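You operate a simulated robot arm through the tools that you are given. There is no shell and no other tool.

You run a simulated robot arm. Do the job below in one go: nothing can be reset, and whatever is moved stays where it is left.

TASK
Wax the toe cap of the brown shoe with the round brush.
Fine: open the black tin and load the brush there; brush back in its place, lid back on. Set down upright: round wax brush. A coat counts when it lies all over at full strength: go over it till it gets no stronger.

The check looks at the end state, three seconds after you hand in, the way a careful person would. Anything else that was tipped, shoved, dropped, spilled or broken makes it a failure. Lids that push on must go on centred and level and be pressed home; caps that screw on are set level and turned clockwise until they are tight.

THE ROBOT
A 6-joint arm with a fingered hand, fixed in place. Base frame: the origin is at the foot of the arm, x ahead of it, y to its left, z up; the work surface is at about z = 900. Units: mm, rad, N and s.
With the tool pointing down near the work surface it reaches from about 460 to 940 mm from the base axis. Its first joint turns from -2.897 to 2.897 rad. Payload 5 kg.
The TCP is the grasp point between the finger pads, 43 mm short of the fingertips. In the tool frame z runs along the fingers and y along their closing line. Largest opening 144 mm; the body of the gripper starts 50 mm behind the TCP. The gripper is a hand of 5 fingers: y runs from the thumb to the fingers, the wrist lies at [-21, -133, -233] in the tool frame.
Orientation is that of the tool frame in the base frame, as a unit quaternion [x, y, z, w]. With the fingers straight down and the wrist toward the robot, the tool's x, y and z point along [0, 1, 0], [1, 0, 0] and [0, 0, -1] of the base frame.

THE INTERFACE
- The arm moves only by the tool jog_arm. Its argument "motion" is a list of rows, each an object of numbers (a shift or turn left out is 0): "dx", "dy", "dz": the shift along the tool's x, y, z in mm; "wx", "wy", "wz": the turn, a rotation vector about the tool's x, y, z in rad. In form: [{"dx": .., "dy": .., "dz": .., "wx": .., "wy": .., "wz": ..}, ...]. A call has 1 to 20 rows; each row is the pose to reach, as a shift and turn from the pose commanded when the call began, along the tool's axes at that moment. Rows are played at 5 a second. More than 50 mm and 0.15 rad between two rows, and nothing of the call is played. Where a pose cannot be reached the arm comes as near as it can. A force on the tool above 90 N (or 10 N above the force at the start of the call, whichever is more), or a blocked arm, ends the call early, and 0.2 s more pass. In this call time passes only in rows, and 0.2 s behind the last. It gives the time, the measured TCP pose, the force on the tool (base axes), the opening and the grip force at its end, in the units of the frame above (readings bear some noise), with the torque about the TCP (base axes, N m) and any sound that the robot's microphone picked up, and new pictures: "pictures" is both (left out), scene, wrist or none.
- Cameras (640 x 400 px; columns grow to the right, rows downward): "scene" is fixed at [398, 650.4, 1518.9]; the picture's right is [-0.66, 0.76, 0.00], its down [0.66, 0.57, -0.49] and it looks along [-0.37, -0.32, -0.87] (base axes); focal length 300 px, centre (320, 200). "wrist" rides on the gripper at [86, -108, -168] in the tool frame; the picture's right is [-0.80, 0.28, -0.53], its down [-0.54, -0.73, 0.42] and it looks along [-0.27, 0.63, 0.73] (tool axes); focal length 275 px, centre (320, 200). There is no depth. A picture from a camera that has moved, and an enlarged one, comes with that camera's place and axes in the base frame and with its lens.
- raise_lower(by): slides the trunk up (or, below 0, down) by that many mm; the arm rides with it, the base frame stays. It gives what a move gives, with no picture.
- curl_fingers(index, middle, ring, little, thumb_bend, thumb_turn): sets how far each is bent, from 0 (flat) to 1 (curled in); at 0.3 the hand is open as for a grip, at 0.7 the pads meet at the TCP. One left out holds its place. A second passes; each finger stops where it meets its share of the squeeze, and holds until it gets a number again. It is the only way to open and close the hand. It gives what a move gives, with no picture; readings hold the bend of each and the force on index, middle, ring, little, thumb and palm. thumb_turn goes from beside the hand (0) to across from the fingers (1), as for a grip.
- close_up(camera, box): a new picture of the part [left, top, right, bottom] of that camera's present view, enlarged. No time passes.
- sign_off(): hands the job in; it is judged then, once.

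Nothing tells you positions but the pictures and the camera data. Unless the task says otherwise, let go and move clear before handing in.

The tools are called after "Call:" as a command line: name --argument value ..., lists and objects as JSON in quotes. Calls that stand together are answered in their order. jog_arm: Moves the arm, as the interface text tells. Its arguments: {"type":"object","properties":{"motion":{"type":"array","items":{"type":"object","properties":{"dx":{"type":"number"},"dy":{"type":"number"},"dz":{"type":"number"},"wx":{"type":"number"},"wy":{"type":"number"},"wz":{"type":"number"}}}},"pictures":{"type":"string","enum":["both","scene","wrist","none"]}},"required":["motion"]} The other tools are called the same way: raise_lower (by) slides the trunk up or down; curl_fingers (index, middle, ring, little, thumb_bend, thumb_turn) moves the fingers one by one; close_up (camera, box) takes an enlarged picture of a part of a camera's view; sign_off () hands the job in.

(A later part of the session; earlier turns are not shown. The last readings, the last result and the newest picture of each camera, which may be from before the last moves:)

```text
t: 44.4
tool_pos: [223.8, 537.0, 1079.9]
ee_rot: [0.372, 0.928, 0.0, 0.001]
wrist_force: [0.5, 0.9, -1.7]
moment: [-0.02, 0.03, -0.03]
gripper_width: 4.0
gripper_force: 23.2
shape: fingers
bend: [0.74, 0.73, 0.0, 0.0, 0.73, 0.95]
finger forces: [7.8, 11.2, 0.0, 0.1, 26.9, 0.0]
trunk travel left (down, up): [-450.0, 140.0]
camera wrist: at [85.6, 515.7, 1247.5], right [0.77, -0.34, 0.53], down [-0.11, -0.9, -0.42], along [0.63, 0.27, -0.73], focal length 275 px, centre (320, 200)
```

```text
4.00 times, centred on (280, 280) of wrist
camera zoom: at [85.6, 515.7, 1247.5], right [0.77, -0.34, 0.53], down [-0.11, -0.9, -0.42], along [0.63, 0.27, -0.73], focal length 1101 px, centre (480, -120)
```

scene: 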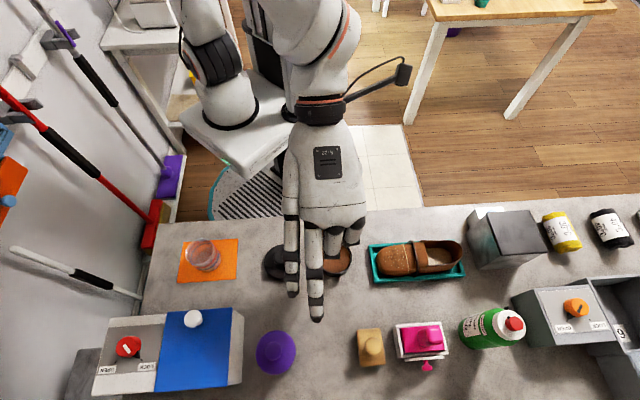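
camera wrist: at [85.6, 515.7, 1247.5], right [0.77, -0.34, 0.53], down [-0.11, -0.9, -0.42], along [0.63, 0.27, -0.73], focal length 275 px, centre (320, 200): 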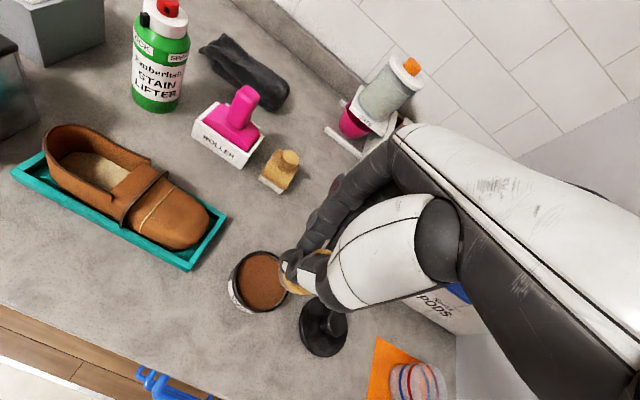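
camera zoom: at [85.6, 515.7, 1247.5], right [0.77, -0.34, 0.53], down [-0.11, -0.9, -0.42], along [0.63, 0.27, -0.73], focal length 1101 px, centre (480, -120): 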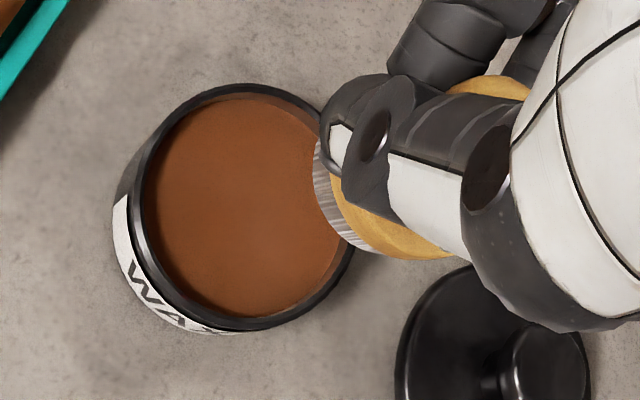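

The coat shows as blocky darker cells at the cap centre, so I need many more overlapping passes with full reach. I'll go back over the cap, lower until lightly touching, and raster across it.

Call:
jog_arm --motion '[{"dx": 40, "dy": 7}, {"dx": 80, "dy": 14}, {"dx": 120, "dy": 20}, {"dx": 120, "dy": 20, "dz": 40}, {"dx": 120, "dy": 20, "dz": 65}, {"dx": 120, "dy": 20, "dz": 70}]' --pictures "none"

Call:
jog_arm --motion '[{"dz": 1}, {"dz": 2.5}]' --pictures "none"

Call:
jog_arm --motion '[{"dz": 1}, {"dz": 2}]' --pictures "none"

```text
t: 45.8
tool_pos: [150.6, 634.2, 1011.6]
ee_rot: [0.372, 0.928, 0.001, 0.0]
wrist_force: [-0.3, 0.3, -0.8]
moment: [-0.01, 0.02, 0.0]
gripper_width: 3.7
gripper_force: 21.9
shape: fingers
bend: [0.74, 0.73, 0.0, 0.0, 0.73, 0.95]
finger forces: [7.7, 11.3, 0.0, 0.0, 26.0, 0.0]
trunk travel left (down, up): [-450.0, 140.0]
```

```text
t: 46.4
tool_pos: [151.9, 633.9, 1008.9]
ee_rot: [0.372, 0.928, -0.001, 0.001]
wrist_force: [0.2, -0.8, -1.0]
moment: [0.0, 0.03, 0.0]
gripper_width: 3.8
gripper_force: 23.0
shape: fingers
bend: [0.74, 0.73, 0.0, 0.0, 0.73, 0.95]
finger forces: [7.7, 11.3, 0.0, 0.0, 26.1, 0.0]
trunk travel left (down, up): [-450.0, 140.0]
```

```text
t: 47.0
tool_pos: [151.1, 633.3, 1006.7]
ee_rot: [0.373, 0.928, 0.001, 0.001]
wrist_force: [-1.2, -1.0, 3.8]
moment: [-0.09, 0.08, 0.01]
gripper_width: 3.7
gripper_force: 24.4
shape: fingers
bend: [0.74, 0.73, 0.0, 0.0, 0.73, 0.95]
finger forces: [7.7, 11.6, 0.0, 0.1, 30.5, 0.0]
trunk travel left (down, up): [-450.0, 140.0]
```

Light contact at 1007. I'll run an overlapping raster of strokes here.

Call:
jog_arm --motion '[{"dx": 4, "dy": 0, "dz": 0.7}, {"dx": 8, "dy": 0, "dz": 0.7}, {"dx": 8, "dy": 5, "dz": 0.8}, {"dx": 8, "dy": 10, "dz": 1.2}, {"dx": 2, "dy": 10, "dz": 1.2}, {"dx": -4, "dy": 10, "dz": 1.2}, {"dx": -10, "dy": 10, "dz": 1.6}, {"dx": -10, "dy": 5, "dz": 1.2}, {"dx": -10, "dy": 0, "dz": 1}, {"dx": -4, "dy": 0, "dz": 0.7}, {"dx": 2, "dy": 0, "dz": 0.7}, {"dx": 8, "dy": -3, "dz": 0.7}, {"dx": 8, "dy": -8, "dz": 1}, {"dx": 2, "dy": -10, "dz": 1.2}, {"dx": -4, "dy": -10, "dz": 1.2}, {"dx": -10, "dy": -10, "dz": 1.6}, {"dx": -10, "dy": -5, "dz": 1.2}, {"dx": -5, "dy": 0, "dz": 0.7}, {"dx": 0, "dy": 0, "dz": 0.5}]' --pictures "none"

Call:
close_up --camera "wrist" --box '[200, 190, 360, 320]'

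```text
t: 51.0
tool_pos: [153.2, 635.3, 1004.7]
ee_rot: [0.372, 0.928, 0.001, -0.001]
wrist_force: [0.3, -0.7, -0.6]
moment: [0.01, 0.02, 0.0]
gripper_width: 0.8
gripper_force: 0.0
shape: fingers
bend: [0.74, 0.75, 0.0, 0.0, 0.72, 0.95]
finger forces: [0.1, 0.0, 0.0, 0.0, 0.1, 0.1]
trunk travel left (down, up): [-450.0, 140.0]
```

```text
3.08 times, centred on (280, 255) of wrist
camera zoom: at [13.8, 615.0, 1172.6], right [0.77, -0.34, 0.53], down [-0.11, -0.9, -0.42], along [0.63, 0.27, -0.73], focal length 847 px, centre (443, 31)
```

zoom: 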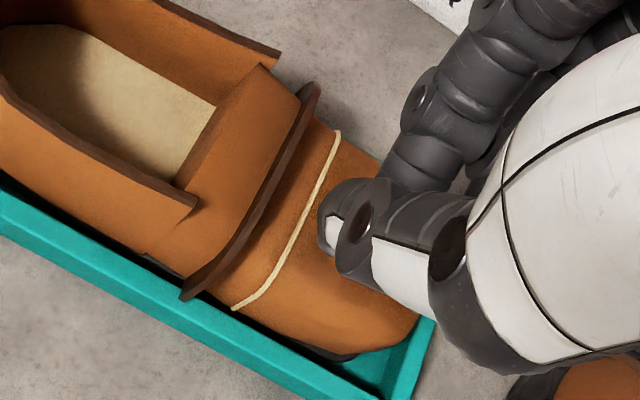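

The brush has slipped out of the grip during the raster. I'll rise slowly and look for where it went.

Call:
jog_arm --motion '[{"dz": -5}, {"dz": -25}, {"dz": -60}, {"dz": -100}]'

Call:
close_up --camera "wrist" --box '[160, 180, 400, 360]'

Call:
close_up --camera "scene" --box '[340, 210, 500, 330]'

```text
t: 52.0
tool_pos: [153.0, 632.9, 1106.2]
ee_rot: [0.372, 0.928, 0.0, 0.001]
wrist_force: [-0.3, -0.6, -1.1]
moment: [0.01, -0.01, 0.0]
gripper_width: 0.8
gripper_force: 0.1
shape: fingers
bend: [0.74, 0.75, 0.0, 0.0, 0.72, 0.95]
finger forces: [0.0, 0.1, 0.0, 0.0, 0.1, 0.0]
trunk travel left (down, up): [-450.0, 140.0]
camera wrist: at [14.6, 614.1, 1273.8], right [0.77, -0.34, 0.53], down [-0.11, -0.9, -0.42], along [0.63, 0.27, -0.73], focal length 275 px, centre (320, 200)
```

scene: 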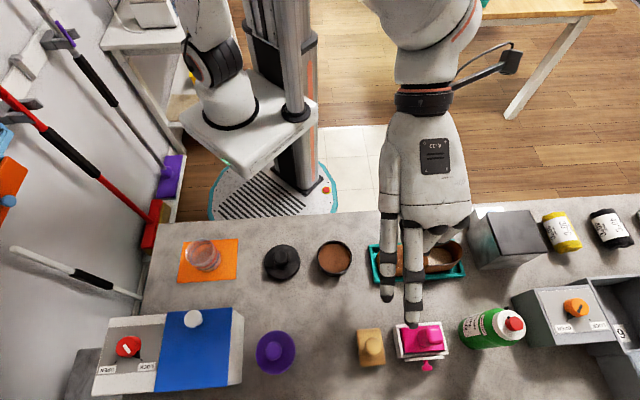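
wrist: 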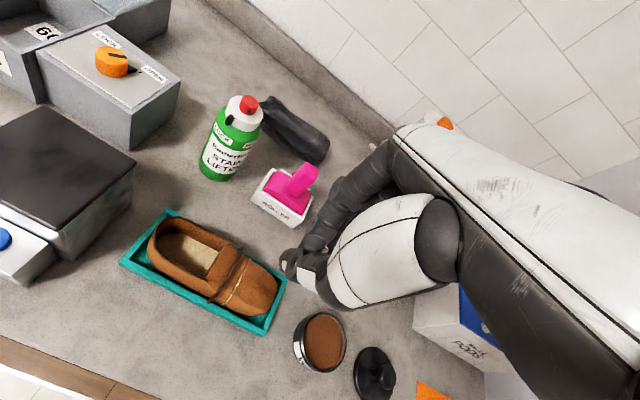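

```text
2.22 times, centred on (280, 270) of wrist
camera zoom: at [14.6, 614.1, 1273.8], right [0.77, -0.34, 0.53], down [-0.11, -0.9, -0.42], along [0.63, 0.27, -0.73], focal length 612 px, centre (409, 44)
```

zoom: 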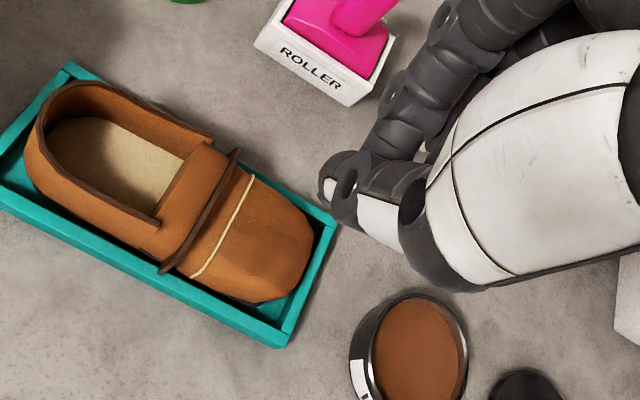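

```text
3.33 times, centred on (420, 270) of scene
camera zoom: at [398.0, 650.4, 1518.9], right [-0.66, 0.76, 0.0], down [0.66, 0.57, -0.49], along [-0.37, -0.32, -0.87], focal length 999 px, centre (-13, -33)
```

zoom: 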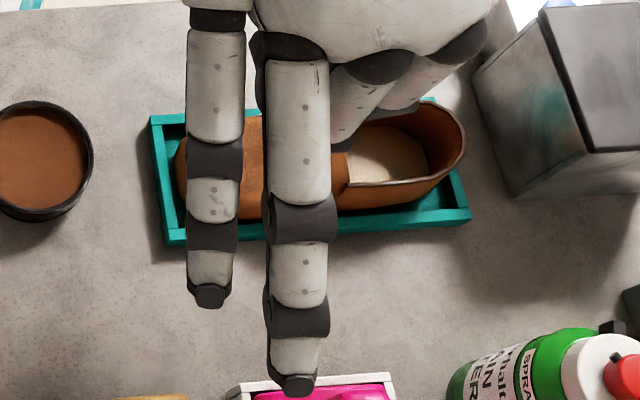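

The brush isn't visible, so it may be hidden behind the hand. I'll move the hand up and aside to clear the view.

Call:
jog_arm --motion '[{"dz": -40}, {"dx": -30, "dy": -20, "dz": -60}, {"dx": -60, "dy": -40, "dz": -60}, {"dx": -90, "dy": -60, "dz": -60}, {"dx": -110, "dy": -90, "dz": -60}]'

Call:
close_up --camera "scene" --box '[330, 200, 500, 330]'

Call:
close_up --camera "wrist" --box '[100, 100, 400, 320]'

```text
t: 53.2
tool_pos: [167.9, 491.5, 1165.5]
ee_rot: [0.373, 0.928, 0.0, -0.001]
wrist_force: [0.5, 0.0, 0.5]
moment: [-0.01, -0.01, 0.04]
gripper_width: 0.7
gripper_force: 0.1
shape: fingers
bend: [0.74, 0.75, 0.0, 0.0, 0.72, 0.95]
finger forces: [0.0, 0.0, 0.0, 0.0, 0.1, 0.1]
trunk travel left (down, up): [-450.0, 140.0]
camera wrist: at [29.9, 472.5, 1333.5], right [0.77, -0.35, 0.53], down [-0.11, -0.9, -0.42], along [0.63, 0.27, -0.73], focal length 275 px, centre (320, 200)
```

scene: 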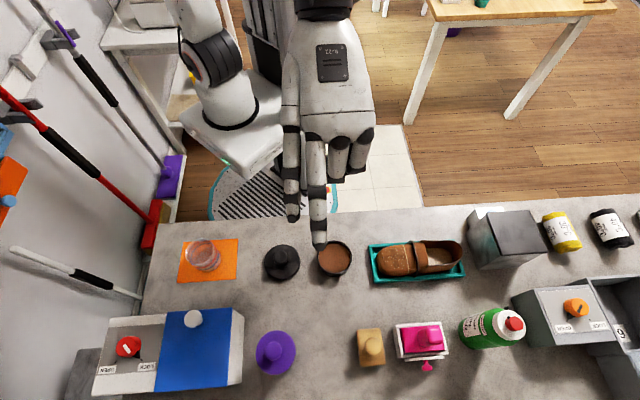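
wrist: 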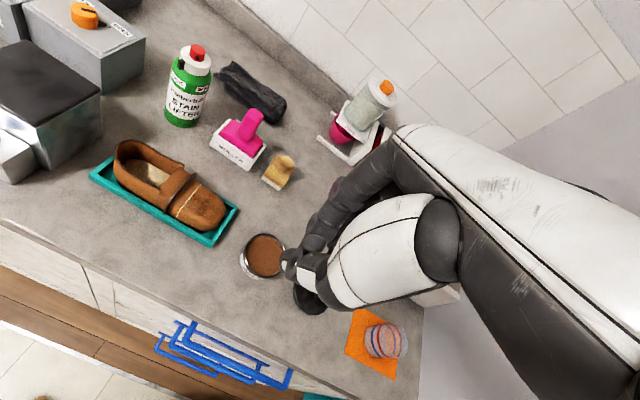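

```text
3.08 times, centred on (415, 265) of scene
camera zoom: at [398.0, 650.4, 1518.9], right [-0.66, 0.76, 0.0], down [0.66, 0.57, -0.49], along [-0.37, -0.32, -0.87], focal length 922 px, centre (28, 0)
```

zoom: 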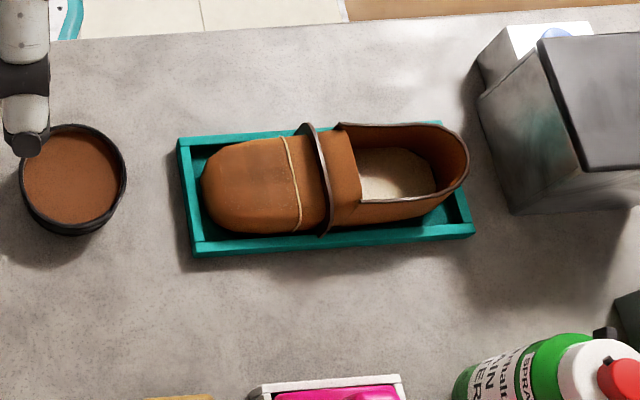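

```text
1.82 times, centred on (250, 210) of wrist
camera zoom: at [29.9, 472.5, 1333.5], right [0.77, -0.35, 0.53], down [-0.11, -0.9, -0.42], along [0.63, 0.27, -0.73], focal length 500 px, centre (447, 182)
```

zoom: 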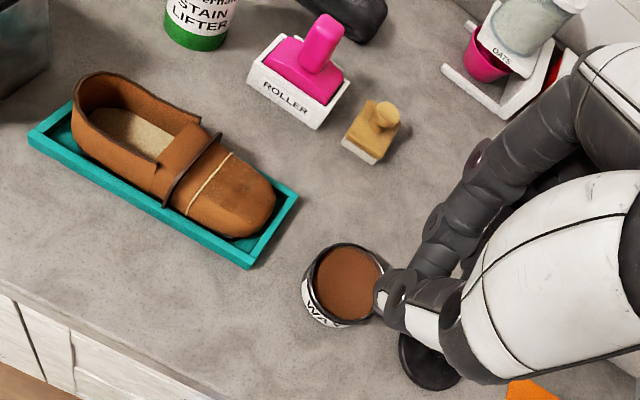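

The brush isn't on the bench; something tan shows at the bottom left of the wrist view, perhaps on the floor in front of the bench. I'll zoom there.

Call:
close_up --camera "wrist" --box '[0, 300, 160, 400]'

Call:
close_up --camera "scene" --box '[200, 60, 460, 220]'

Call:
close_up --camera "scene" --box '[360, 230, 480, 300]'

```text
4.00 times, centred on (80, 350) of wrist
camera zoom: at [29.9, 472.5, 1333.5], right [0.77, -0.35, 0.53], down [-0.11, -0.9, -0.42], along [0.63, 0.27, -0.73], focal length 1101 px, centre (1280, -400)
```

zoom: 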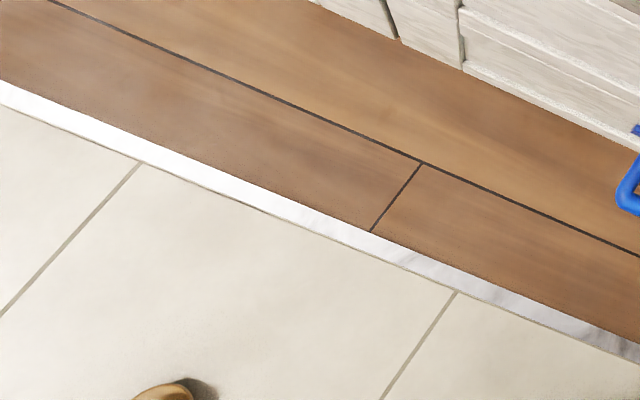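

```text
2.46 times, centred on (330, 140) of scene
camera zoom: at [398.0, 650.4, 1518.9], right [-0.66, 0.76, 0.0], down [0.66, 0.57, -0.49], along [-0.37, -0.32, -0.87], focal length 738 px, centre (295, 348)
```

zoom: 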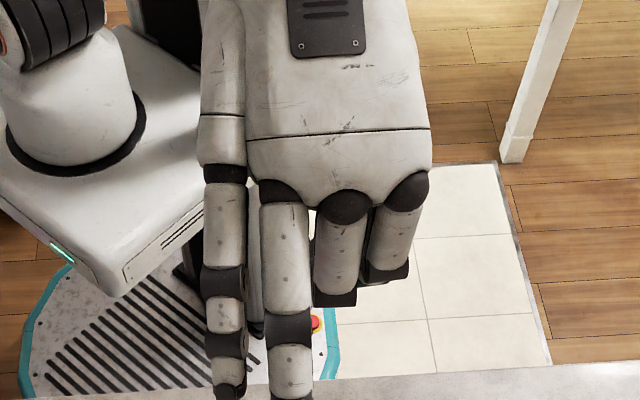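

```text
5.33 times, centred on (420, 265) of scene
camera zoom: at [398.0, 650.4, 1518.9], right [-0.66, 0.76, 0.0], down [0.66, 0.57, -0.49], along [-0.37, -0.32, -0.87], focal length 1599 px, centre (-213, -147)
```

zoom: 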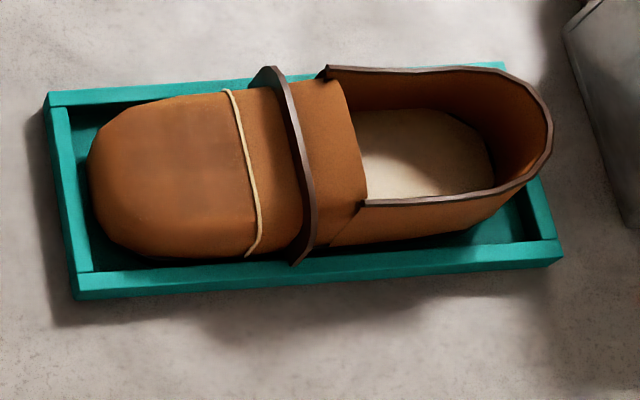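

The brush is on the floor in front of the bench, at roughly (−165, 455, 0). The arm and the lowering trunk may be able to reach it, so I'll swing the hand over that spot to see properly.

Call:
jog_arm --motion '[{"dx": 18, "dy": -21, "wz": -0.093}, {"dx": 36, "dy": -43, "wz": -0.186}, {"dx": 54, "dy": -64, "wz": -0.279}, {"dx": 72, "dy": -86, "wz": -0.372}, {"dx": 90, "dy": -107, "wz": -0.465}, {"dx": 108, "dy": -128, "wz": -0.558}, {"dx": 126, "dy": -150, "wz": -0.651}, {"dx": 144, "dy": -171, "wz": -0.744}, {"dx": 162, "dy": -192, "wz": -0.837}, {"dx": 180, "dy": -214, "wz": -0.93}, {"dx": 198, "dy": -235, "wz": -1.02}, {"dx": 215, "dy": -256, "wz": -1.112}]'

```text
t: 56.0
tool_pos: [-106.0, 474.9, 1169.7]
ee_rot: [-0.115, 0.993, 0.007, 0.002]
wrist_force: [-0.6, -0.3, -0.1]
moment: [0.0, 0.03, -0.02]
gripper_width: 1.1
gripper_force: 0.0
shape: fingers
bend: [0.74, 0.75, 0.0, 0.0, 0.72, 0.95]
finger forces: [0.0, 0.0, 0.1, 0.0, 0.0, 0.0]
trunk travel left (down, up): [-450.0, 140.0]
stopped in row 12: the arm was blocked; the commanded pose is now the measured one
camera wrist: at [-166.7, 346.3, 1335.8], right [0.71, 0.45, 0.54], down [0.7, -0.58, -0.43], along [0.12, 0.68, -0.72], focal length 275 px, centre (320, 200)
```

scene: 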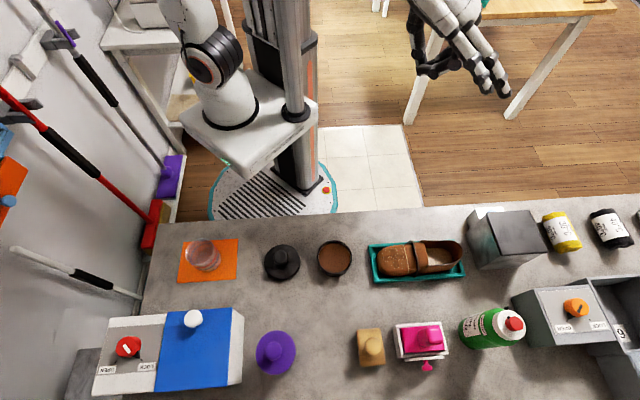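
wrist: 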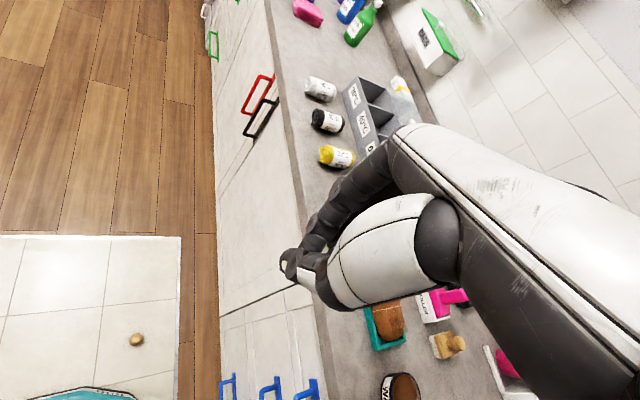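

I can see the brush on the floor tile. I'll zoom in to see how it lies.

Call:
close_up --camera "wrist" --box '[110, 315, 170, 360]'

Call:
close_up --camera "scene" --box '[360, 230, 480, 300]'

Call:
close_up --camera "wrist" --box '[0, 220, 240, 400]'

```text
8.89 times, centred on (140, 338) of wrist
camera zoom: at [-166.7, 346.3, 1335.8], right [0.71, 0.45, 0.54], down [0.7, -0.58, -0.43], along [0.12, 0.68, -0.72], focal length 2447 px, centre (1920, -1022)
```

zoom: 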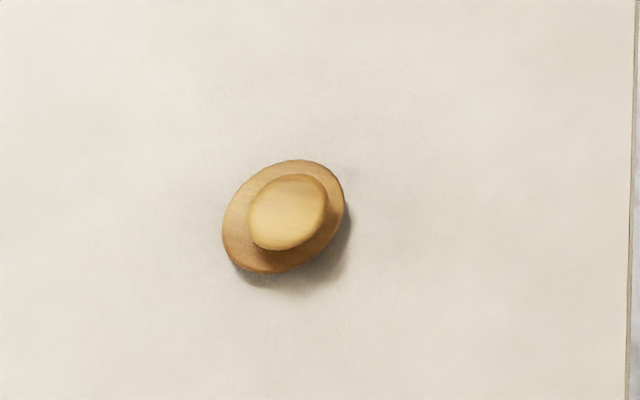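

```text
5.33 times, centred on (420, 265) of scene
camera zoom: at [398.0, 650.4, 1518.9], right [-0.66, 0.76, 0.0], down [0.66, 0.57, -0.49], along [-0.37, -0.32, -0.87], focal length 1599 px, centre (-213, -147)
```

zoom: 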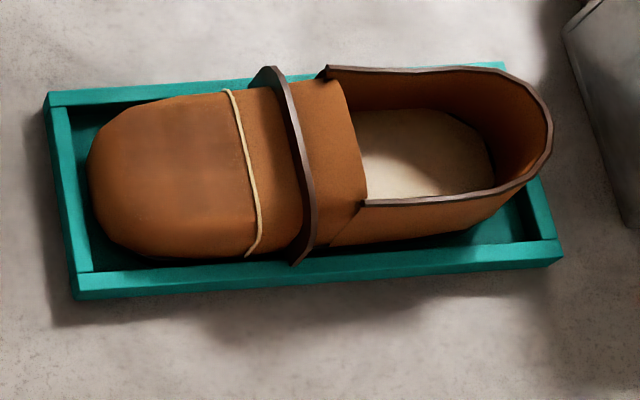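

```text
2.22 times, centred on (120, 310) of wrist
camera zoom: at [-166.7, 346.3, 1335.8], right [0.71, 0.45, 0.54], down [0.7, -0.58, -0.43], along [0.12, 0.68, -0.72], focal length 612 px, centre (764, -44)
```

zoom: 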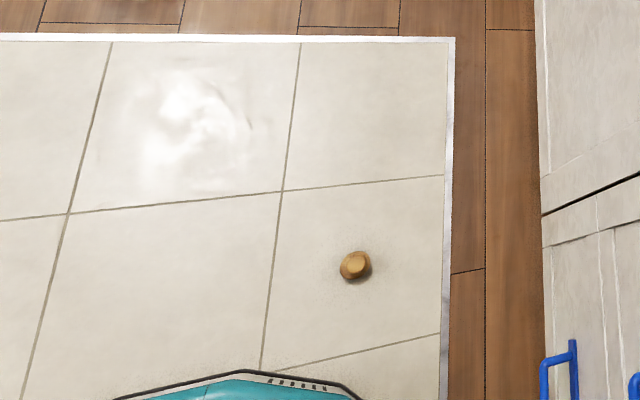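

The brush landed upright on its bristles on the floor, near (−165, 434). The arm was blocked short of it, so I'll test smaller moves that way with the hand's turn kept as is.

Call:
jog_arm --motion '[{"dx": 10}, {"dx": 20}, {"dx": 30}]' --pictures "none"

```text
t: 57.0
tool_pos: [-97.5, 482.4, 1175.9]
ee_rot: [-0.078, 0.997, 0.011, -0.001]
wrist_force: [0.1, 0.2, -0.1]
moment: [-0.01, 0.05, 0.0]
gripper_width: 0.7
gripper_force: 0.0
shape: fingers
bend: [0.74, 0.75, 0.0, 0.0, 0.72, 0.95]
finger forces: [0.0, 0.1, 0.0, 0.1, 0.0, 0.0]
trunk travel left (down, up): [-450.0, 140.0]
stopped in row 3: the arm was blocked; the commanded pose is now the measured one
```

That way is blocked with the hand radial, likely from folding too tight. I'll turn the hand so the wrist lies to the side (yaw near 10°), which keeps the wrist farther from the robot's axis.

Call:
jog_arm --motion '[{"dy": 15, "wz": 0.12}, {"dy": 30, "wz": 0.25}, {"dy": 30, "wz": 0.38}, {"dy": 30, "wz": 0.51}, {"dy": 30, "wz": 0.64}, {"dy": 30, "wz": 0.77}, {"dy": 30, "wz": 0.9}, {"dy": 30, "wz": 1.03}, {"dy": 30, "wz": 1.16}, {"dy": 30, "wz": 1.29}, {"dy": 30, "wz": 1.42}, {"dy": 30, "wz": 1.55}]'

```text
t: 58.2
tool_pos: [-17.8, 512.6, 1249.3]
ee_rot: [0.307, 0.948, 0.067, -0.048]
wrist_force: [0.5, 1.0, 0.6]
moment: [0.03, 0.05, -0.03]
gripper_width: 0.4
gripper_force: 0.0
shape: fingers
bend: [0.74, 0.75, 0.0, 0.0, 0.72, 0.95]
finger forces: [0.0, 0.1, 0.0, 0.0, 0.1, 0.1]
trunk travel left (down, up): [-450.0, 140.0]
stopped in row 6: the arm was blocked; the commanded pose is now the measured one
camera wrist: at [-144.5, 448.4, 1415.3], right [0.84, -0.31, 0.45], down [-0.01, -0.83, -0.56], along [0.55, 0.46, -0.7], focal length 275 px, centre (320, 200)
```

scene: 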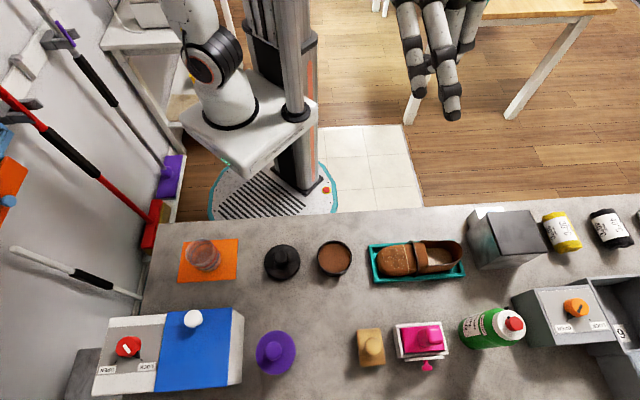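
wrist: 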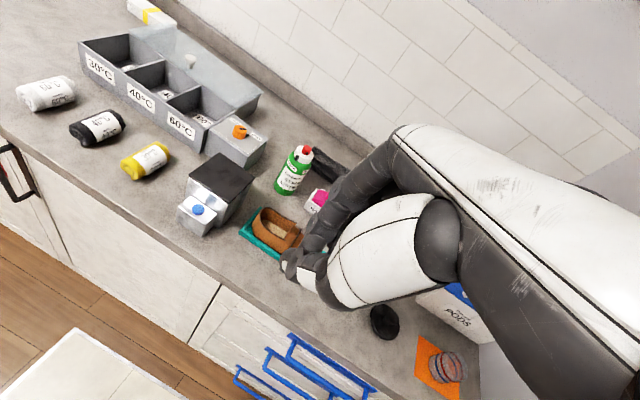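

The robot's own lift column seems to stand in the direction of the brush, blocking the arm there. I'll level the hand at a freer spot first, then turn it so the wrist lies on the clear (+x) side and reach toward −x.

Call:
jog_arm --motion '[{"dx": -16, "dy": 12, "dz": 11, "wx": 0.025, "wy": -0.033}, {"dx": -33, "dy": 23, "dz": 23, "wx": 0.05, "wy": -0.066}, {"dx": -49, "dy": 35, "dz": 34, "wx": 0.075, "wy": -0.1}, {"dx": -65, "dy": 47, "dz": 45, "wx": 0.098, "wy": -0.1325}]' --pictures "scene"

Call:
close_up --camera "scene" --box '[160, 0, 460, 220]'

```text
t: 59.2
tool_pos: [56.0, 522.4, 1199.3]
ee_rot: [0.304, 0.953, -0.002, 0.0]
wrist_force: [-0.3, -0.7, 0.5]
moment: [0.0, 0.01, 0.01]
gripper_width: 0.5
gripper_force: 0.0
shape: fingers
bend: [0.74, 0.75, 0.0, 0.0, 0.72, 0.95]
finger forces: [0.1, 0.0, 0.0, 0.0, 0.0, 0.0]
trunk travel left (down, up): [-450.0, 140.0]
```

scene: 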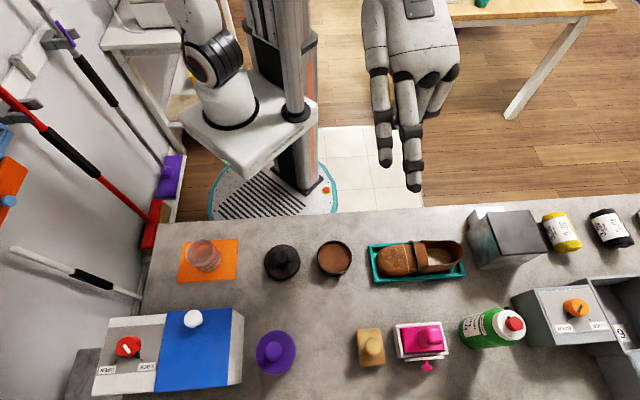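

```text
1.82 times, centred on (310, 110) of scene
camera zoom: at [398.0, 650.4, 1518.9], right [-0.66, 0.76, 0.0], down [0.66, 0.57, -0.49], along [-0.37, -0.32, -0.87], focal length 545 px, centre (338, 364)
```

zoom: 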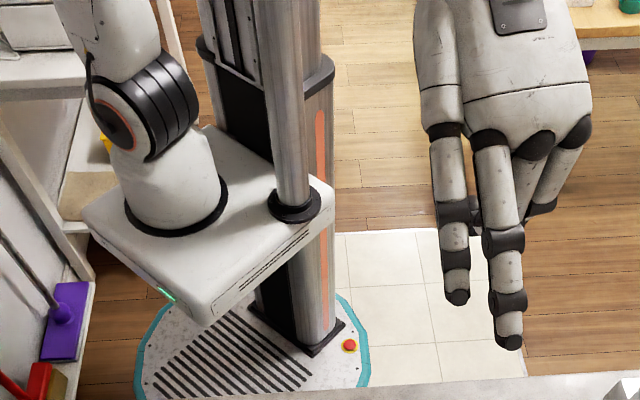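

I see the carriage and column beside the arm base. I'll turn the hand in place so the fingers' side faces −x, with the wrist on the +x side.

Call:
jog_arm --motion '[{"wz": -0.137}, {"wz": -0.274}, {"wz": -0.411}, {"wz": -0.548}, {"wz": -0.685}, {"wz": -0.822}, {"wz": -0.959}, {"wz": -1.096}, {"wz": -1.233}, {"wz": -1.37}, {"wz": -1.507}, {"wz": -1.644}, {"wz": -1.781}, {"wz": -1.918}, {"wz": -2.055}, {"wz": -2.19}]'

```text
t: 62.6
tool_pos: [55.4, 522.5, 1199.8]
ee_rot: [0.708, -0.706, 0.0, 0.002]
wrist_force: [0.6, -0.3, -0.3]
moment: [0.05, -0.01, 0.0]
gripper_width: 0.7
gripper_force: 0.1
shape: fingers
bend: [0.74, 0.75, 0.0, 0.0, 0.72, 0.95]
finger forces: [0.1, 0.0, 0.1, 0.1, 0.1, 0.1]
trunk travel left (down, up): [-450.0, 140.0]
camera wrist: at [162.3, 435.6, 1367.6], right [-0.28, 0.8, 0.53], down [0.72, 0.54, -0.43], along [-0.63, 0.26, -0.73], focal length 275 px, centre (320, 200)
```

scene: 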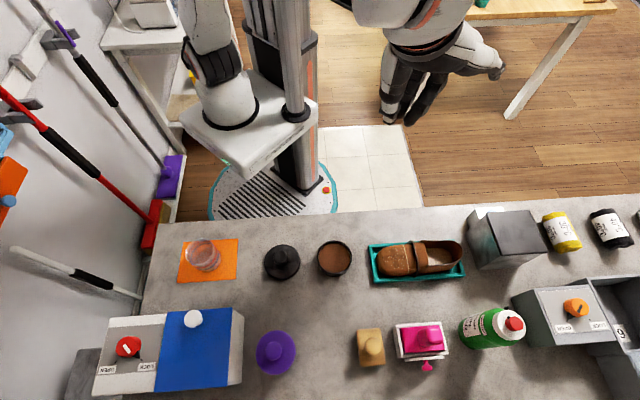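
wrist: 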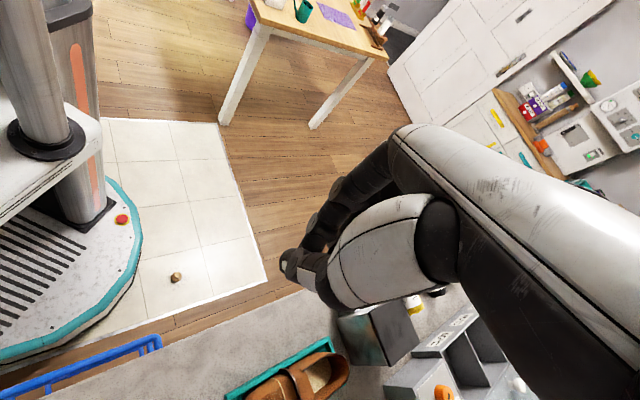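

The hand is turned and the brush shows on the tile clear of the robot's base plate. I'll move the hand above it, at about (−165, 434).

Call:
jog_arm --motion '[{"dx": 14, "dy": 36}, {"dx": 29, "dy": 73}, {"dx": 44, "dy": 110}, {"dx": 58, "dy": 147}, {"dx": 73, "dy": 184}, {"dx": 88, "dy": 220}]'

```text
t: 64.0
tool_pos: [-166.6, 433.4, 1200.1]
ee_rot: [0.707, -0.707, 0.0, 0.002]
wrist_force: [0.4, 0.3, -0.7]
moment: [0.01, 0.01, -0.02]
gripper_width: 0.6
gripper_force: 0.0
shape: fingers
bend: [0.74, 0.75, 0.0, 0.0, 0.72, 0.95]
finger forces: [0.0, 0.0, 0.0, 0.1, 0.0, 0.0]
trunk travel left (down, up): [-450.0, 140.0]
camera wrist: at [-58.2, 346.9, 1368.2], right [-0.28, 0.8, 0.53], down [0.72, 0.54, -0.43], along [-0.63, 0.26, -0.73], focal length 275 px, centre (320, 200)
```

scene: 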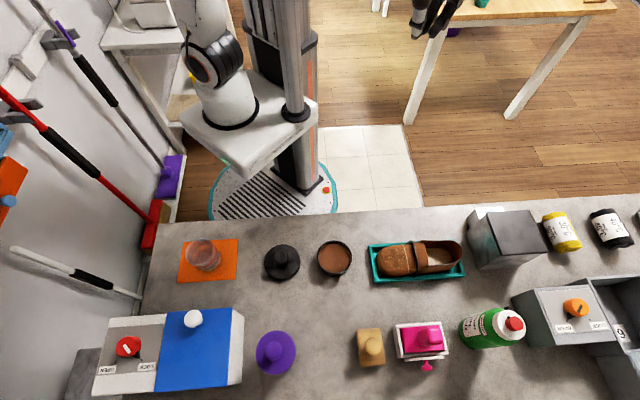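
wrist: 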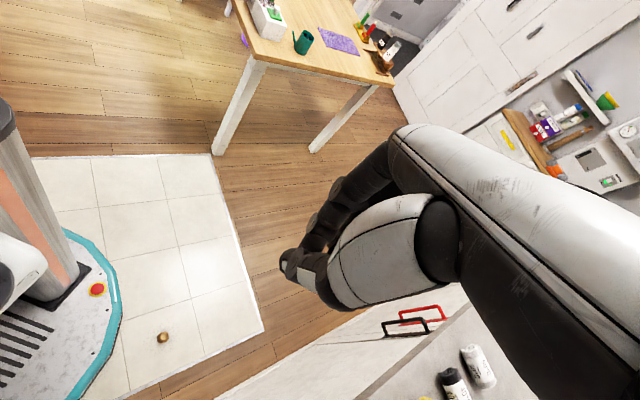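

The arm reached above the brush. I'll lower the trunk in stages, watching for contact.

Call:
raise_lower --by -200

Call:
raise_lower --by -250

Call:
jog_arm --motion '[{"dz": 20}, {"dz": 50}]'

```text
t: 66.2
tool_pos: [-164.3, 432.4, 1000.9]
ee_rot: [0.707, -0.707, 0.001, 0.003]
wrist_force: [0.0, 0.4, -0.7]
moment: [0.01, -0.01, -0.02]
gripper_width: 0.6
gripper_force: 0.0
shape: fingers
bend: [0.74, 0.75, 0.0, 0.0, 0.72, 0.95]
finger forces: [0.0, 0.1, 0.0, 0.0, 0.1, 0.0]
trunk travel left (down, up): [-250.0, 340.0]
```

```text
t: 68.8
tool_pos: [-165.2, 433.4, 750.3]
ee_rot: [-0.707, 0.707, -0.001, -0.002]
wrist_force: [-0.2, 0.5, 0.6]
moment: [0.02, -0.01, -0.01]
gripper_width: 0.8
gripper_force: 0.0
shape: fingers
bend: [0.74, 0.75, 0.0, 0.0, 0.72, 0.95]
finger forces: [0.1, 0.0, 0.0, 0.0, 0.0, 0.0]
trunk travel left (down, up): [0.0, 590.0]
```

```text
t: 69.4
tool_pos: [-166.0, 433.3, 699.1]
ee_rot: [-0.707, 0.707, 0.0, -0.002]
wrist_force: [0.2, -0.4, 0.0]
moment: [0.05, -0.01, -0.01]
gripper_width: 0.7
gripper_force: 0.0
shape: fingers
bend: [0.74, 0.75, 0.0, 0.0, 0.72, 0.95]
finger forces: [0.0, 0.1, 0.0, 0.0, 0.0, 0.1]
trunk travel left (down, up): [0.0, 590.0]
camera wrist: at [-58.3, 346.1, 867.6], right [-0.28, 0.8, 0.53], down [0.72, 0.54, -0.43], along [-0.63, 0.26, -0.73], focal length 275 px, centre (320, 200)
```

scene: 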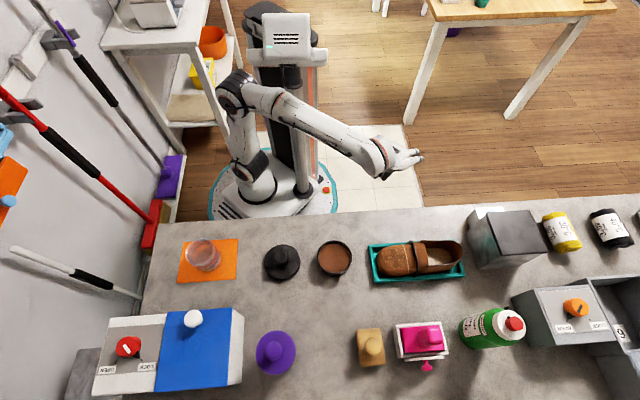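
wrist: 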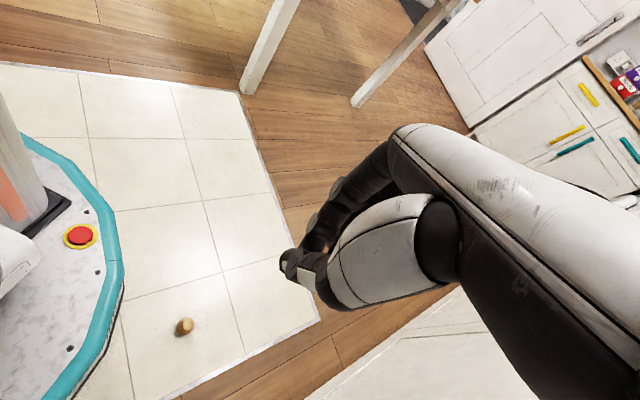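

The whole robot is in view and the reach down looks feasible. I'll descend toward the brush in stages.

Call:
jog_arm --motion '[{"dz": 45}, {"dz": 90}, {"dz": 135}, {"dz": 180}, {"dz": 225}, {"dz": 270}]'

Call:
close_up --camera "wrist" --box '[120, 220, 360, 400]'

```text
t: 70.8
tool_pos: [-165.7, 433.2, 429.6]
ee_rot: [-0.707, 0.707, 0.001, -0.002]
wrist_force: [-0.1, -0.8, 0.2]
moment: [0.04, 0.0, 0.01]
gripper_width: 0.6
gripper_force: 0.2
shape: fingers
bend: [0.74, 0.75, 0.0, 0.0, 0.72, 0.95]
finger forces: [0.0, 0.0, 0.0, 0.0, 0.0, 0.0]
trunk travel left (down, up): [0.0, 590.0]
camera wrist: at [-58.2, 346.4, 597.9], right [-0.28, 0.8, 0.53], down [0.72, 0.54, -0.43], along [-0.63, 0.27, -0.73], focal length 275 px, centre (320, 200)
```

scene: 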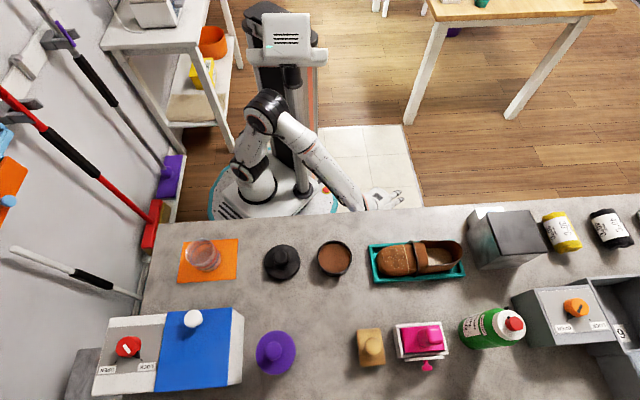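
wrist: 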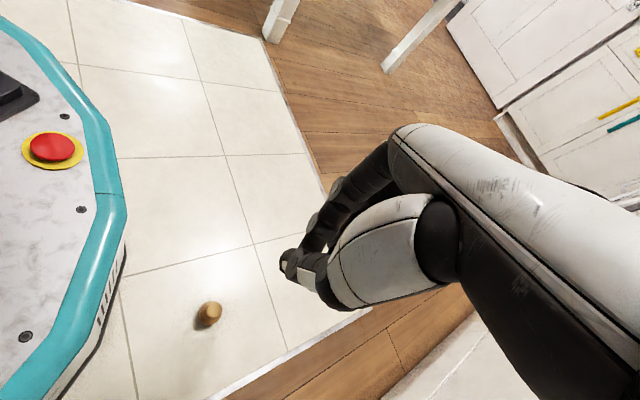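

```text
2.22 times, centred on (240, 310) of wrist
camera zoom: at [-58.2, 346.4, 597.9], right [-0.28, 0.8, 0.53], down [0.72, 0.54, -0.43], along [-0.63, 0.27, -0.73], focal length 612 px, centre (498, -44)
```

zoom: 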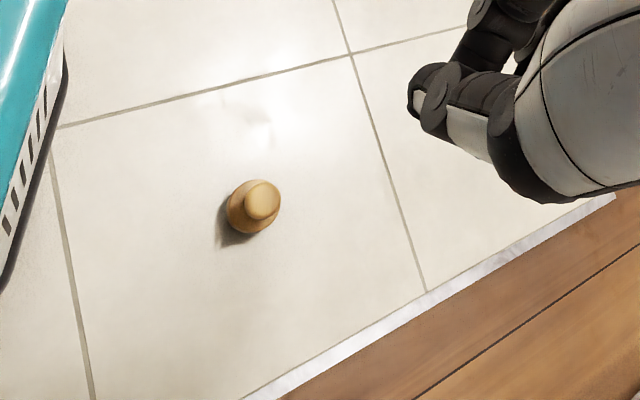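

The knob is near (−172, 431). I'll open the pinch, shift over it and descend further to refine position and floor height.

Call:
curl_fingers --index 0.5 --middle 0.5 --thumb_bend 0.5

Call:
jog_arm --motion '[{"dx": 2, "dy": 3, "dz": 45}, {"dx": 4, "dy": 6, "dz": 90}, {"dx": 4, "dy": 6, "dz": 135}, {"dx": 4, "dy": 6, "dz": 180}, {"dx": 4, "dy": 6, "dz": 215}]'

Call:
close_up --camera "wrist" --box '[160, 200, 400, 380]'

```text
t: 71.8
tool_pos: [-165.9, 434.3, 430.2]
ee_rot: [-0.707, 0.708, 0.0, -0.002]
wrist_force: [-0.2, 0.8, -0.2]
moment: [0.05, 0.01, 0.01]
gripper_width: 78.0
gripper_force: 0.1
shape: fingers
bend: [0.5, 0.5, 0.0, 0.0, 0.5, 0.97]
finger forces: [0.0, 0.0, 0.0, 0.0, 0.1, 0.0]
trunk travel left (down, up): [0.0, 590.0]
```

```text
t: 73.0
tool_pos: [-173.0, 428.3, 214.8]
ee_rot: [-0.707, 0.707, -0.001, -0.002]
wrist_force: [0.1, 0.2, 0.9]
moment: [0.0, 0.01, 0.0]
gripper_width: 78.1
gripper_force: 0.1
shape: fingers
bend: [0.5, 0.5, 0.0, 0.0, 0.5, 0.97]
finger forces: [0.0, 0.0, 0.0, 0.0, 0.1, 0.1]
trunk travel left (down, up): [0.0, 590.0]
camera wrist: at [-64.9, 340.9, 382.9], right [-0.28, 0.8, 0.53], down [0.72, 0.54, -0.43], along [-0.63, 0.26, -0.73], focal length 275 px, centre (320, 200)
```

scene: 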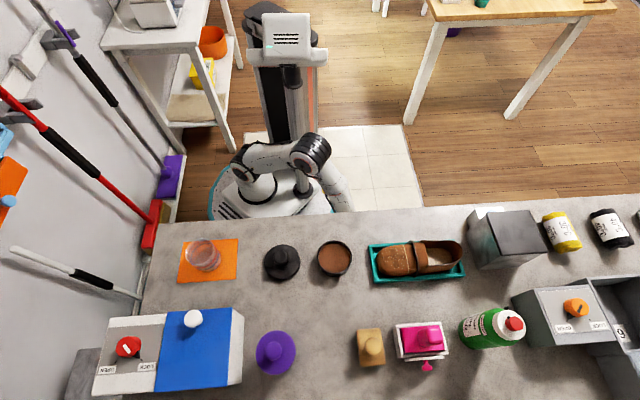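
wrist: 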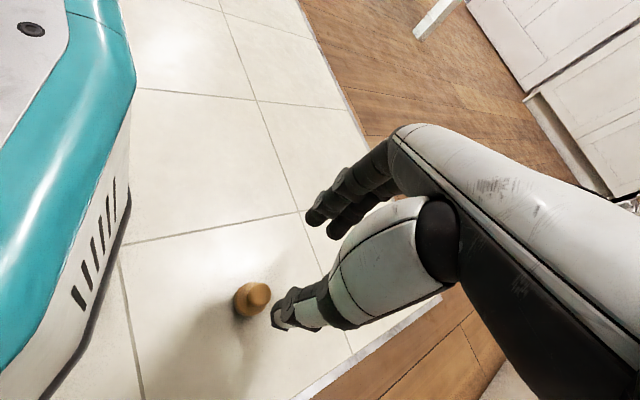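

```text
2.22 times, centred on (280, 290) of wrist
camera zoom: at [-64.9, 340.9, 382.9], right [-0.28, 0.8, 0.53], down [0.72, 0.54, -0.43], along [-0.63, 0.26, -0.73], focal length 612 px, centre (409, 0)
```

zoom: 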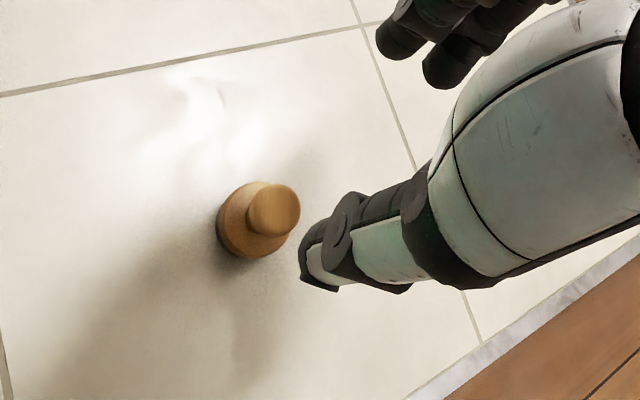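

The knob's position (−171, 431) agrees between views with the floor at z 0. I'll come down to just above the knob and verify before straddling it.

Call:
jog_arm --motion '[{"dx": 1.5, "dz": 40}, {"dx": 1.5, "dz": 80}, {"dx": 1.5, "dz": 100}]' --pictures "wrist"

Call:
close_up --camera "wrist" --box '[200, 190, 360, 320]'

```text
t: 73.8
tool_pos: [-171.2, 425.7, 114.4]
ee_rot: [-0.707, 0.707, -0.001, -0.001]
wrist_force: [-0.1, 0.4, 0.6]
moment: [-0.01, 0.0, 0.03]
gripper_width: 78.2
gripper_force: 0.1
shape: fingers
bend: [0.5, 0.5, 0.0, 0.0, 0.5, 0.97]
finger forces: [0.0, 0.1, 0.0, 0.0, 0.0, 0.1]
trunk travel left (down, up): [0.0, 590.0]
camera wrist: at [-63.8, 339.1, 282.2], right [-0.28, 0.8, 0.53], down [0.72, 0.54, -0.43], along [-0.63, 0.26, -0.73], focal length 275 px, centre (320, 200)
```

wrist: 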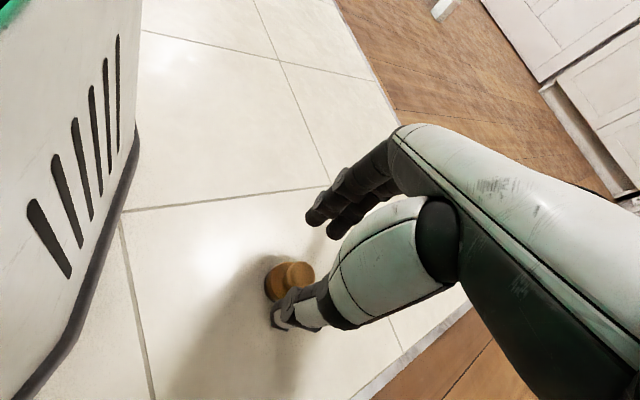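

```text
3.08 times, centred on (280, 255) of wrist
camera zoom: at [-63.8, 339.1, 282.2], right [-0.28, 0.8, 0.53], down [0.72, 0.54, -0.43], along [-0.63, 0.26, -0.73], focal length 847 px, centre (443, 31)
```

zoom: 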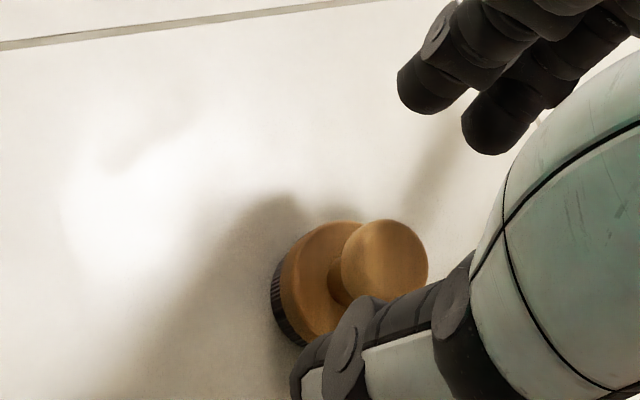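

Aligned within about 2 mm. I'll lower so the tips sit just above the brush's disc, deeper than last time for a steadier hold.

Call:
jog_arm --motion '[{"dx": 1, "dz": 15}, {"dx": 1, "dz": 30}, {"dx": 1, "dz": 40}, {"dx": 1, "dz": 46}]' --pictures "none"

Call:
close_up --camera "wrist" --box '[200, 190, 360, 320]'

```text
t: 74.8
tool_pos: [-172.7, 424.1, 70.1]
ee_rot: [-0.707, 0.707, -0.001, -0.002]
wrist_force: [0.5, -0.2, 1.0]
moment: [0.0, 0.0, 0.0]
gripper_width: 78.1
gripper_force: 0.0
shape: fingers
bend: [0.5, 0.5, 0.0, 0.0, 0.5, 0.97]
finger forces: [0.0, 0.0, 0.0, 0.1, 0.0, 0.0]
trunk travel left (down, up): [0.0, 590.0]
```

```text
3.08 times, centred on (280, 255) of wrist
camera zoom: at [-65.1, 337.8, 238.1], right [-0.28, 0.8, 0.53], down [0.72, 0.54, -0.43], along [-0.63, 0.26, -0.73], focal length 847 px, centre (443, 31)
```

zoom: 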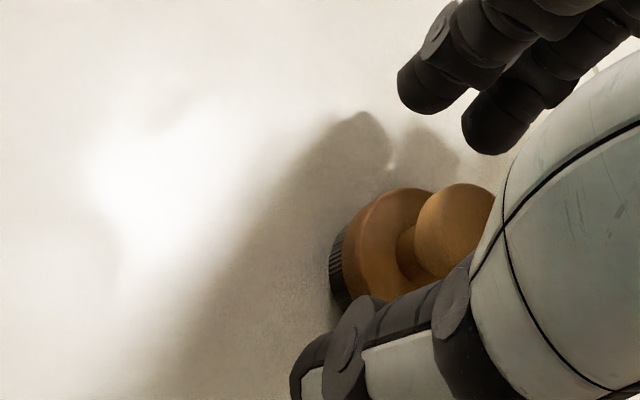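

The picture matches the earlier pick closely. A small trim, then I'll close the pinch.

Call:
jog_arm --motion '[{"dx": -1, "dz": 1}, {"dx": -2, "dz": 2}]' --pictures "none"

Call:
curl_fingers --index 0.8 --middle 0.8 --thumb_bend 0.8

Call:
close_up --camera "wrist" --box '[200, 190, 360, 320]'

```text
t: 75.4
tool_pos: [-172.0, 427.1, 67.0]
ee_rot: [0.707, -0.707, 0.0, 0.002]
wrist_force: [-0.1, -0.4, 0.8]
moment: [-0.02, 0.0, 0.02]
gripper_width: 78.1
gripper_force: 0.1
shape: fingers
bend: [0.5, 0.5, 0.0, 0.0, 0.5, 0.97]
finger forces: [0.1, 0.1, 0.1, 0.0, 0.0, 0.0]
trunk travel left (down, up): [0.0, 590.0]
```

```text
t: 76.4
tool_pos: [-172.0, 427.5, 68.2]
ee_rot: [0.707, -0.707, 0.0, 0.002]
wrist_force: [0.0, 0.6, -0.5]
moment: [-0.03, 0.02, 0.02]
gripper_width: 0.5
gripper_force: 0.0
shape: fingers
bend: [0.76, 0.71, 0.0, 0.0, 0.75, 0.95]
finger forces: [0.0, 0.1, 0.1, 0.0, 0.0, 0.1]
trunk travel left (down, up): [0.0, 590.0]
```

```text
3.08 times, centred on (280, 255) of wrist
camera zoom: at [-64.8, 340.5, 235.6], right [-0.28, 0.8, 0.53], down [0.72, 0.54, -0.43], along [-0.63, 0.26, -0.73], focal length 847 px, centre (443, 31)
```

zoom: 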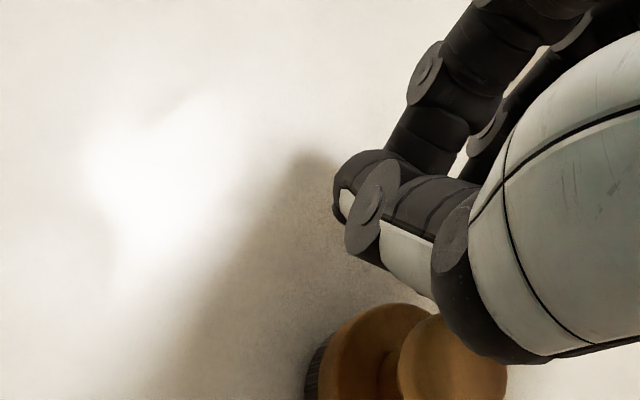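

The brush squirted out sideways but still stands upright next to the thumb. Looking at the geometry, the closing thumb swings toward tool +x, so the knob should sit at about x +9, opposite the index finger. I'll rise, reopen and look again.

Call:
jog_arm --motion '[{"dz": -15}, {"dz": -40}, {"dz": -60}]' --pictures "none"

Call:
curl_fingers --index 0.5 --middle 0.5 --thumb_bend 0.5

Call:
close_up --camera "wrist" --box '[180, 190, 400, 370]'

```text
t: 77.2
tool_pos: [-172.9, 426.5, 127.9]
ee_rot: [0.708, -0.706, 0.001, 0.002]
wrist_force: [0.4, -0.1, 0.0]
moment: [0.01, 0.02, -0.03]
gripper_width: 0.6
gripper_force: 0.0
shape: fingers
bend: [0.77, 0.71, 0.0, 0.0, 0.76, 0.95]
finger forces: [0.0, 0.0, 0.1, 0.0, 0.1, 0.1]
trunk travel left (down, up): [0.0, 590.0]
```

```text
t: 78.2
tool_pos: [-172.5, 426.8, 127.5]
ee_rot: [0.707, -0.707, 0.001, 0.002]
wrist_force: [-0.6, -0.2, 0.1]
moment: [-0.03, -0.01, 0.02]
gripper_width: 78.0
gripper_force: 0.0
shape: fingers
bend: [0.5, 0.5, 0.0, 0.0, 0.5, 0.97]
finger forces: [0.0, 0.0, 0.0, 0.0, 0.1, 0.0]
trunk travel left (down, up): [0.0, 590.0]
```

```text
2.22 times, centred on (290, 280) of wrist
camera zoom: at [-65.3, 340.2, 294.9], right [-0.28, 0.8, 0.53], down [0.72, 0.54, -0.43], along [-0.63, 0.26, -0.73], focal length 612 px, centre (387, 22)
```

zoom: 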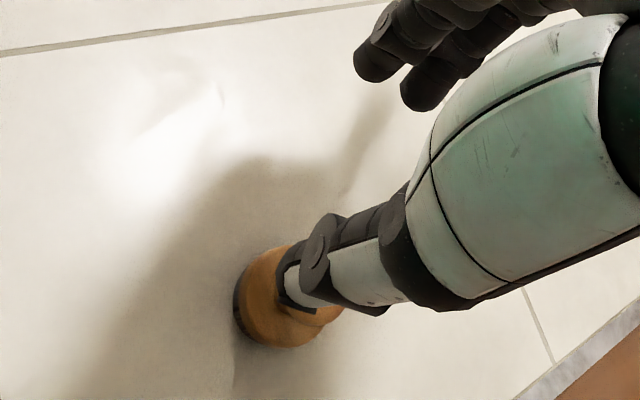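

The brush stands at about (−15, −43) mm in the tool frame. I'll shift the hand so the knob comes to tool (+9, 0) and check.

Call:
jog_arm --motion '[{"dx": -8, "dy": -15}, {"dx": -16, "dy": -30}, {"dx": -24, "dy": -43}]' --pictures "wrist"

Call:
close_up --camera "wrist" --box '[200, 190, 360, 320]'

```text
t: 79.0
tool_pos: [-129.3, 451.0, 127.9]
ee_rot: [0.708, -0.706, 0.0, 0.002]
wrist_force: [-0.3, -0.4, 0.1]
moment: [-0.01, 0.01, 0.0]
gripper_width: 78.2
gripper_force: 0.0
shape: fingers
bend: [0.5, 0.5, 0.0, 0.0, 0.5, 0.97]
finger forces: [0.1, 0.0, 0.0, 0.0, 0.1, 0.0]
trunk travel left (down, up): [0.0, 590.0]
camera wrist: at [-21.2, 364.9, 294.7], right [-0.28, 0.8, 0.53], down [0.72, 0.54, -0.43], along [-0.63, 0.26, -0.73], focal length 275 px, centre (320, 200)
```

wrist: 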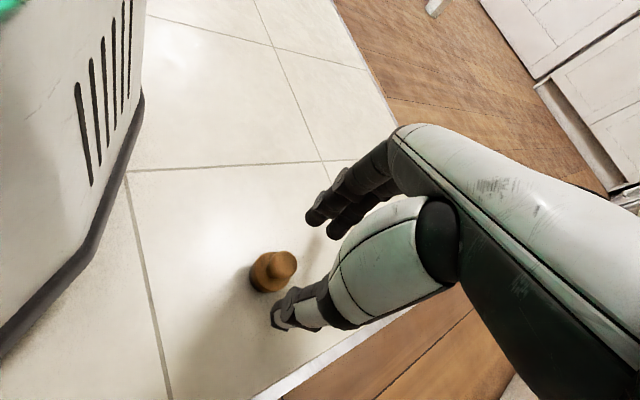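

```text
3.08 times, centred on (280, 255) of wrist
camera zoom: at [-21.2, 364.9, 294.7], right [-0.28, 0.8, 0.53], down [0.72, 0.54, -0.43], along [-0.63, 0.26, -0.73], focal length 847 px, centre (443, 31)
```

zoom: 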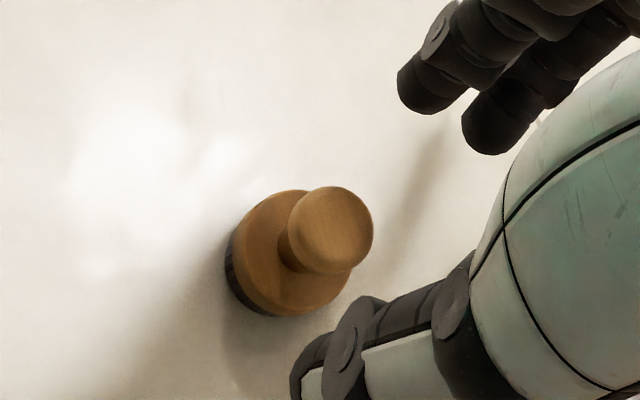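

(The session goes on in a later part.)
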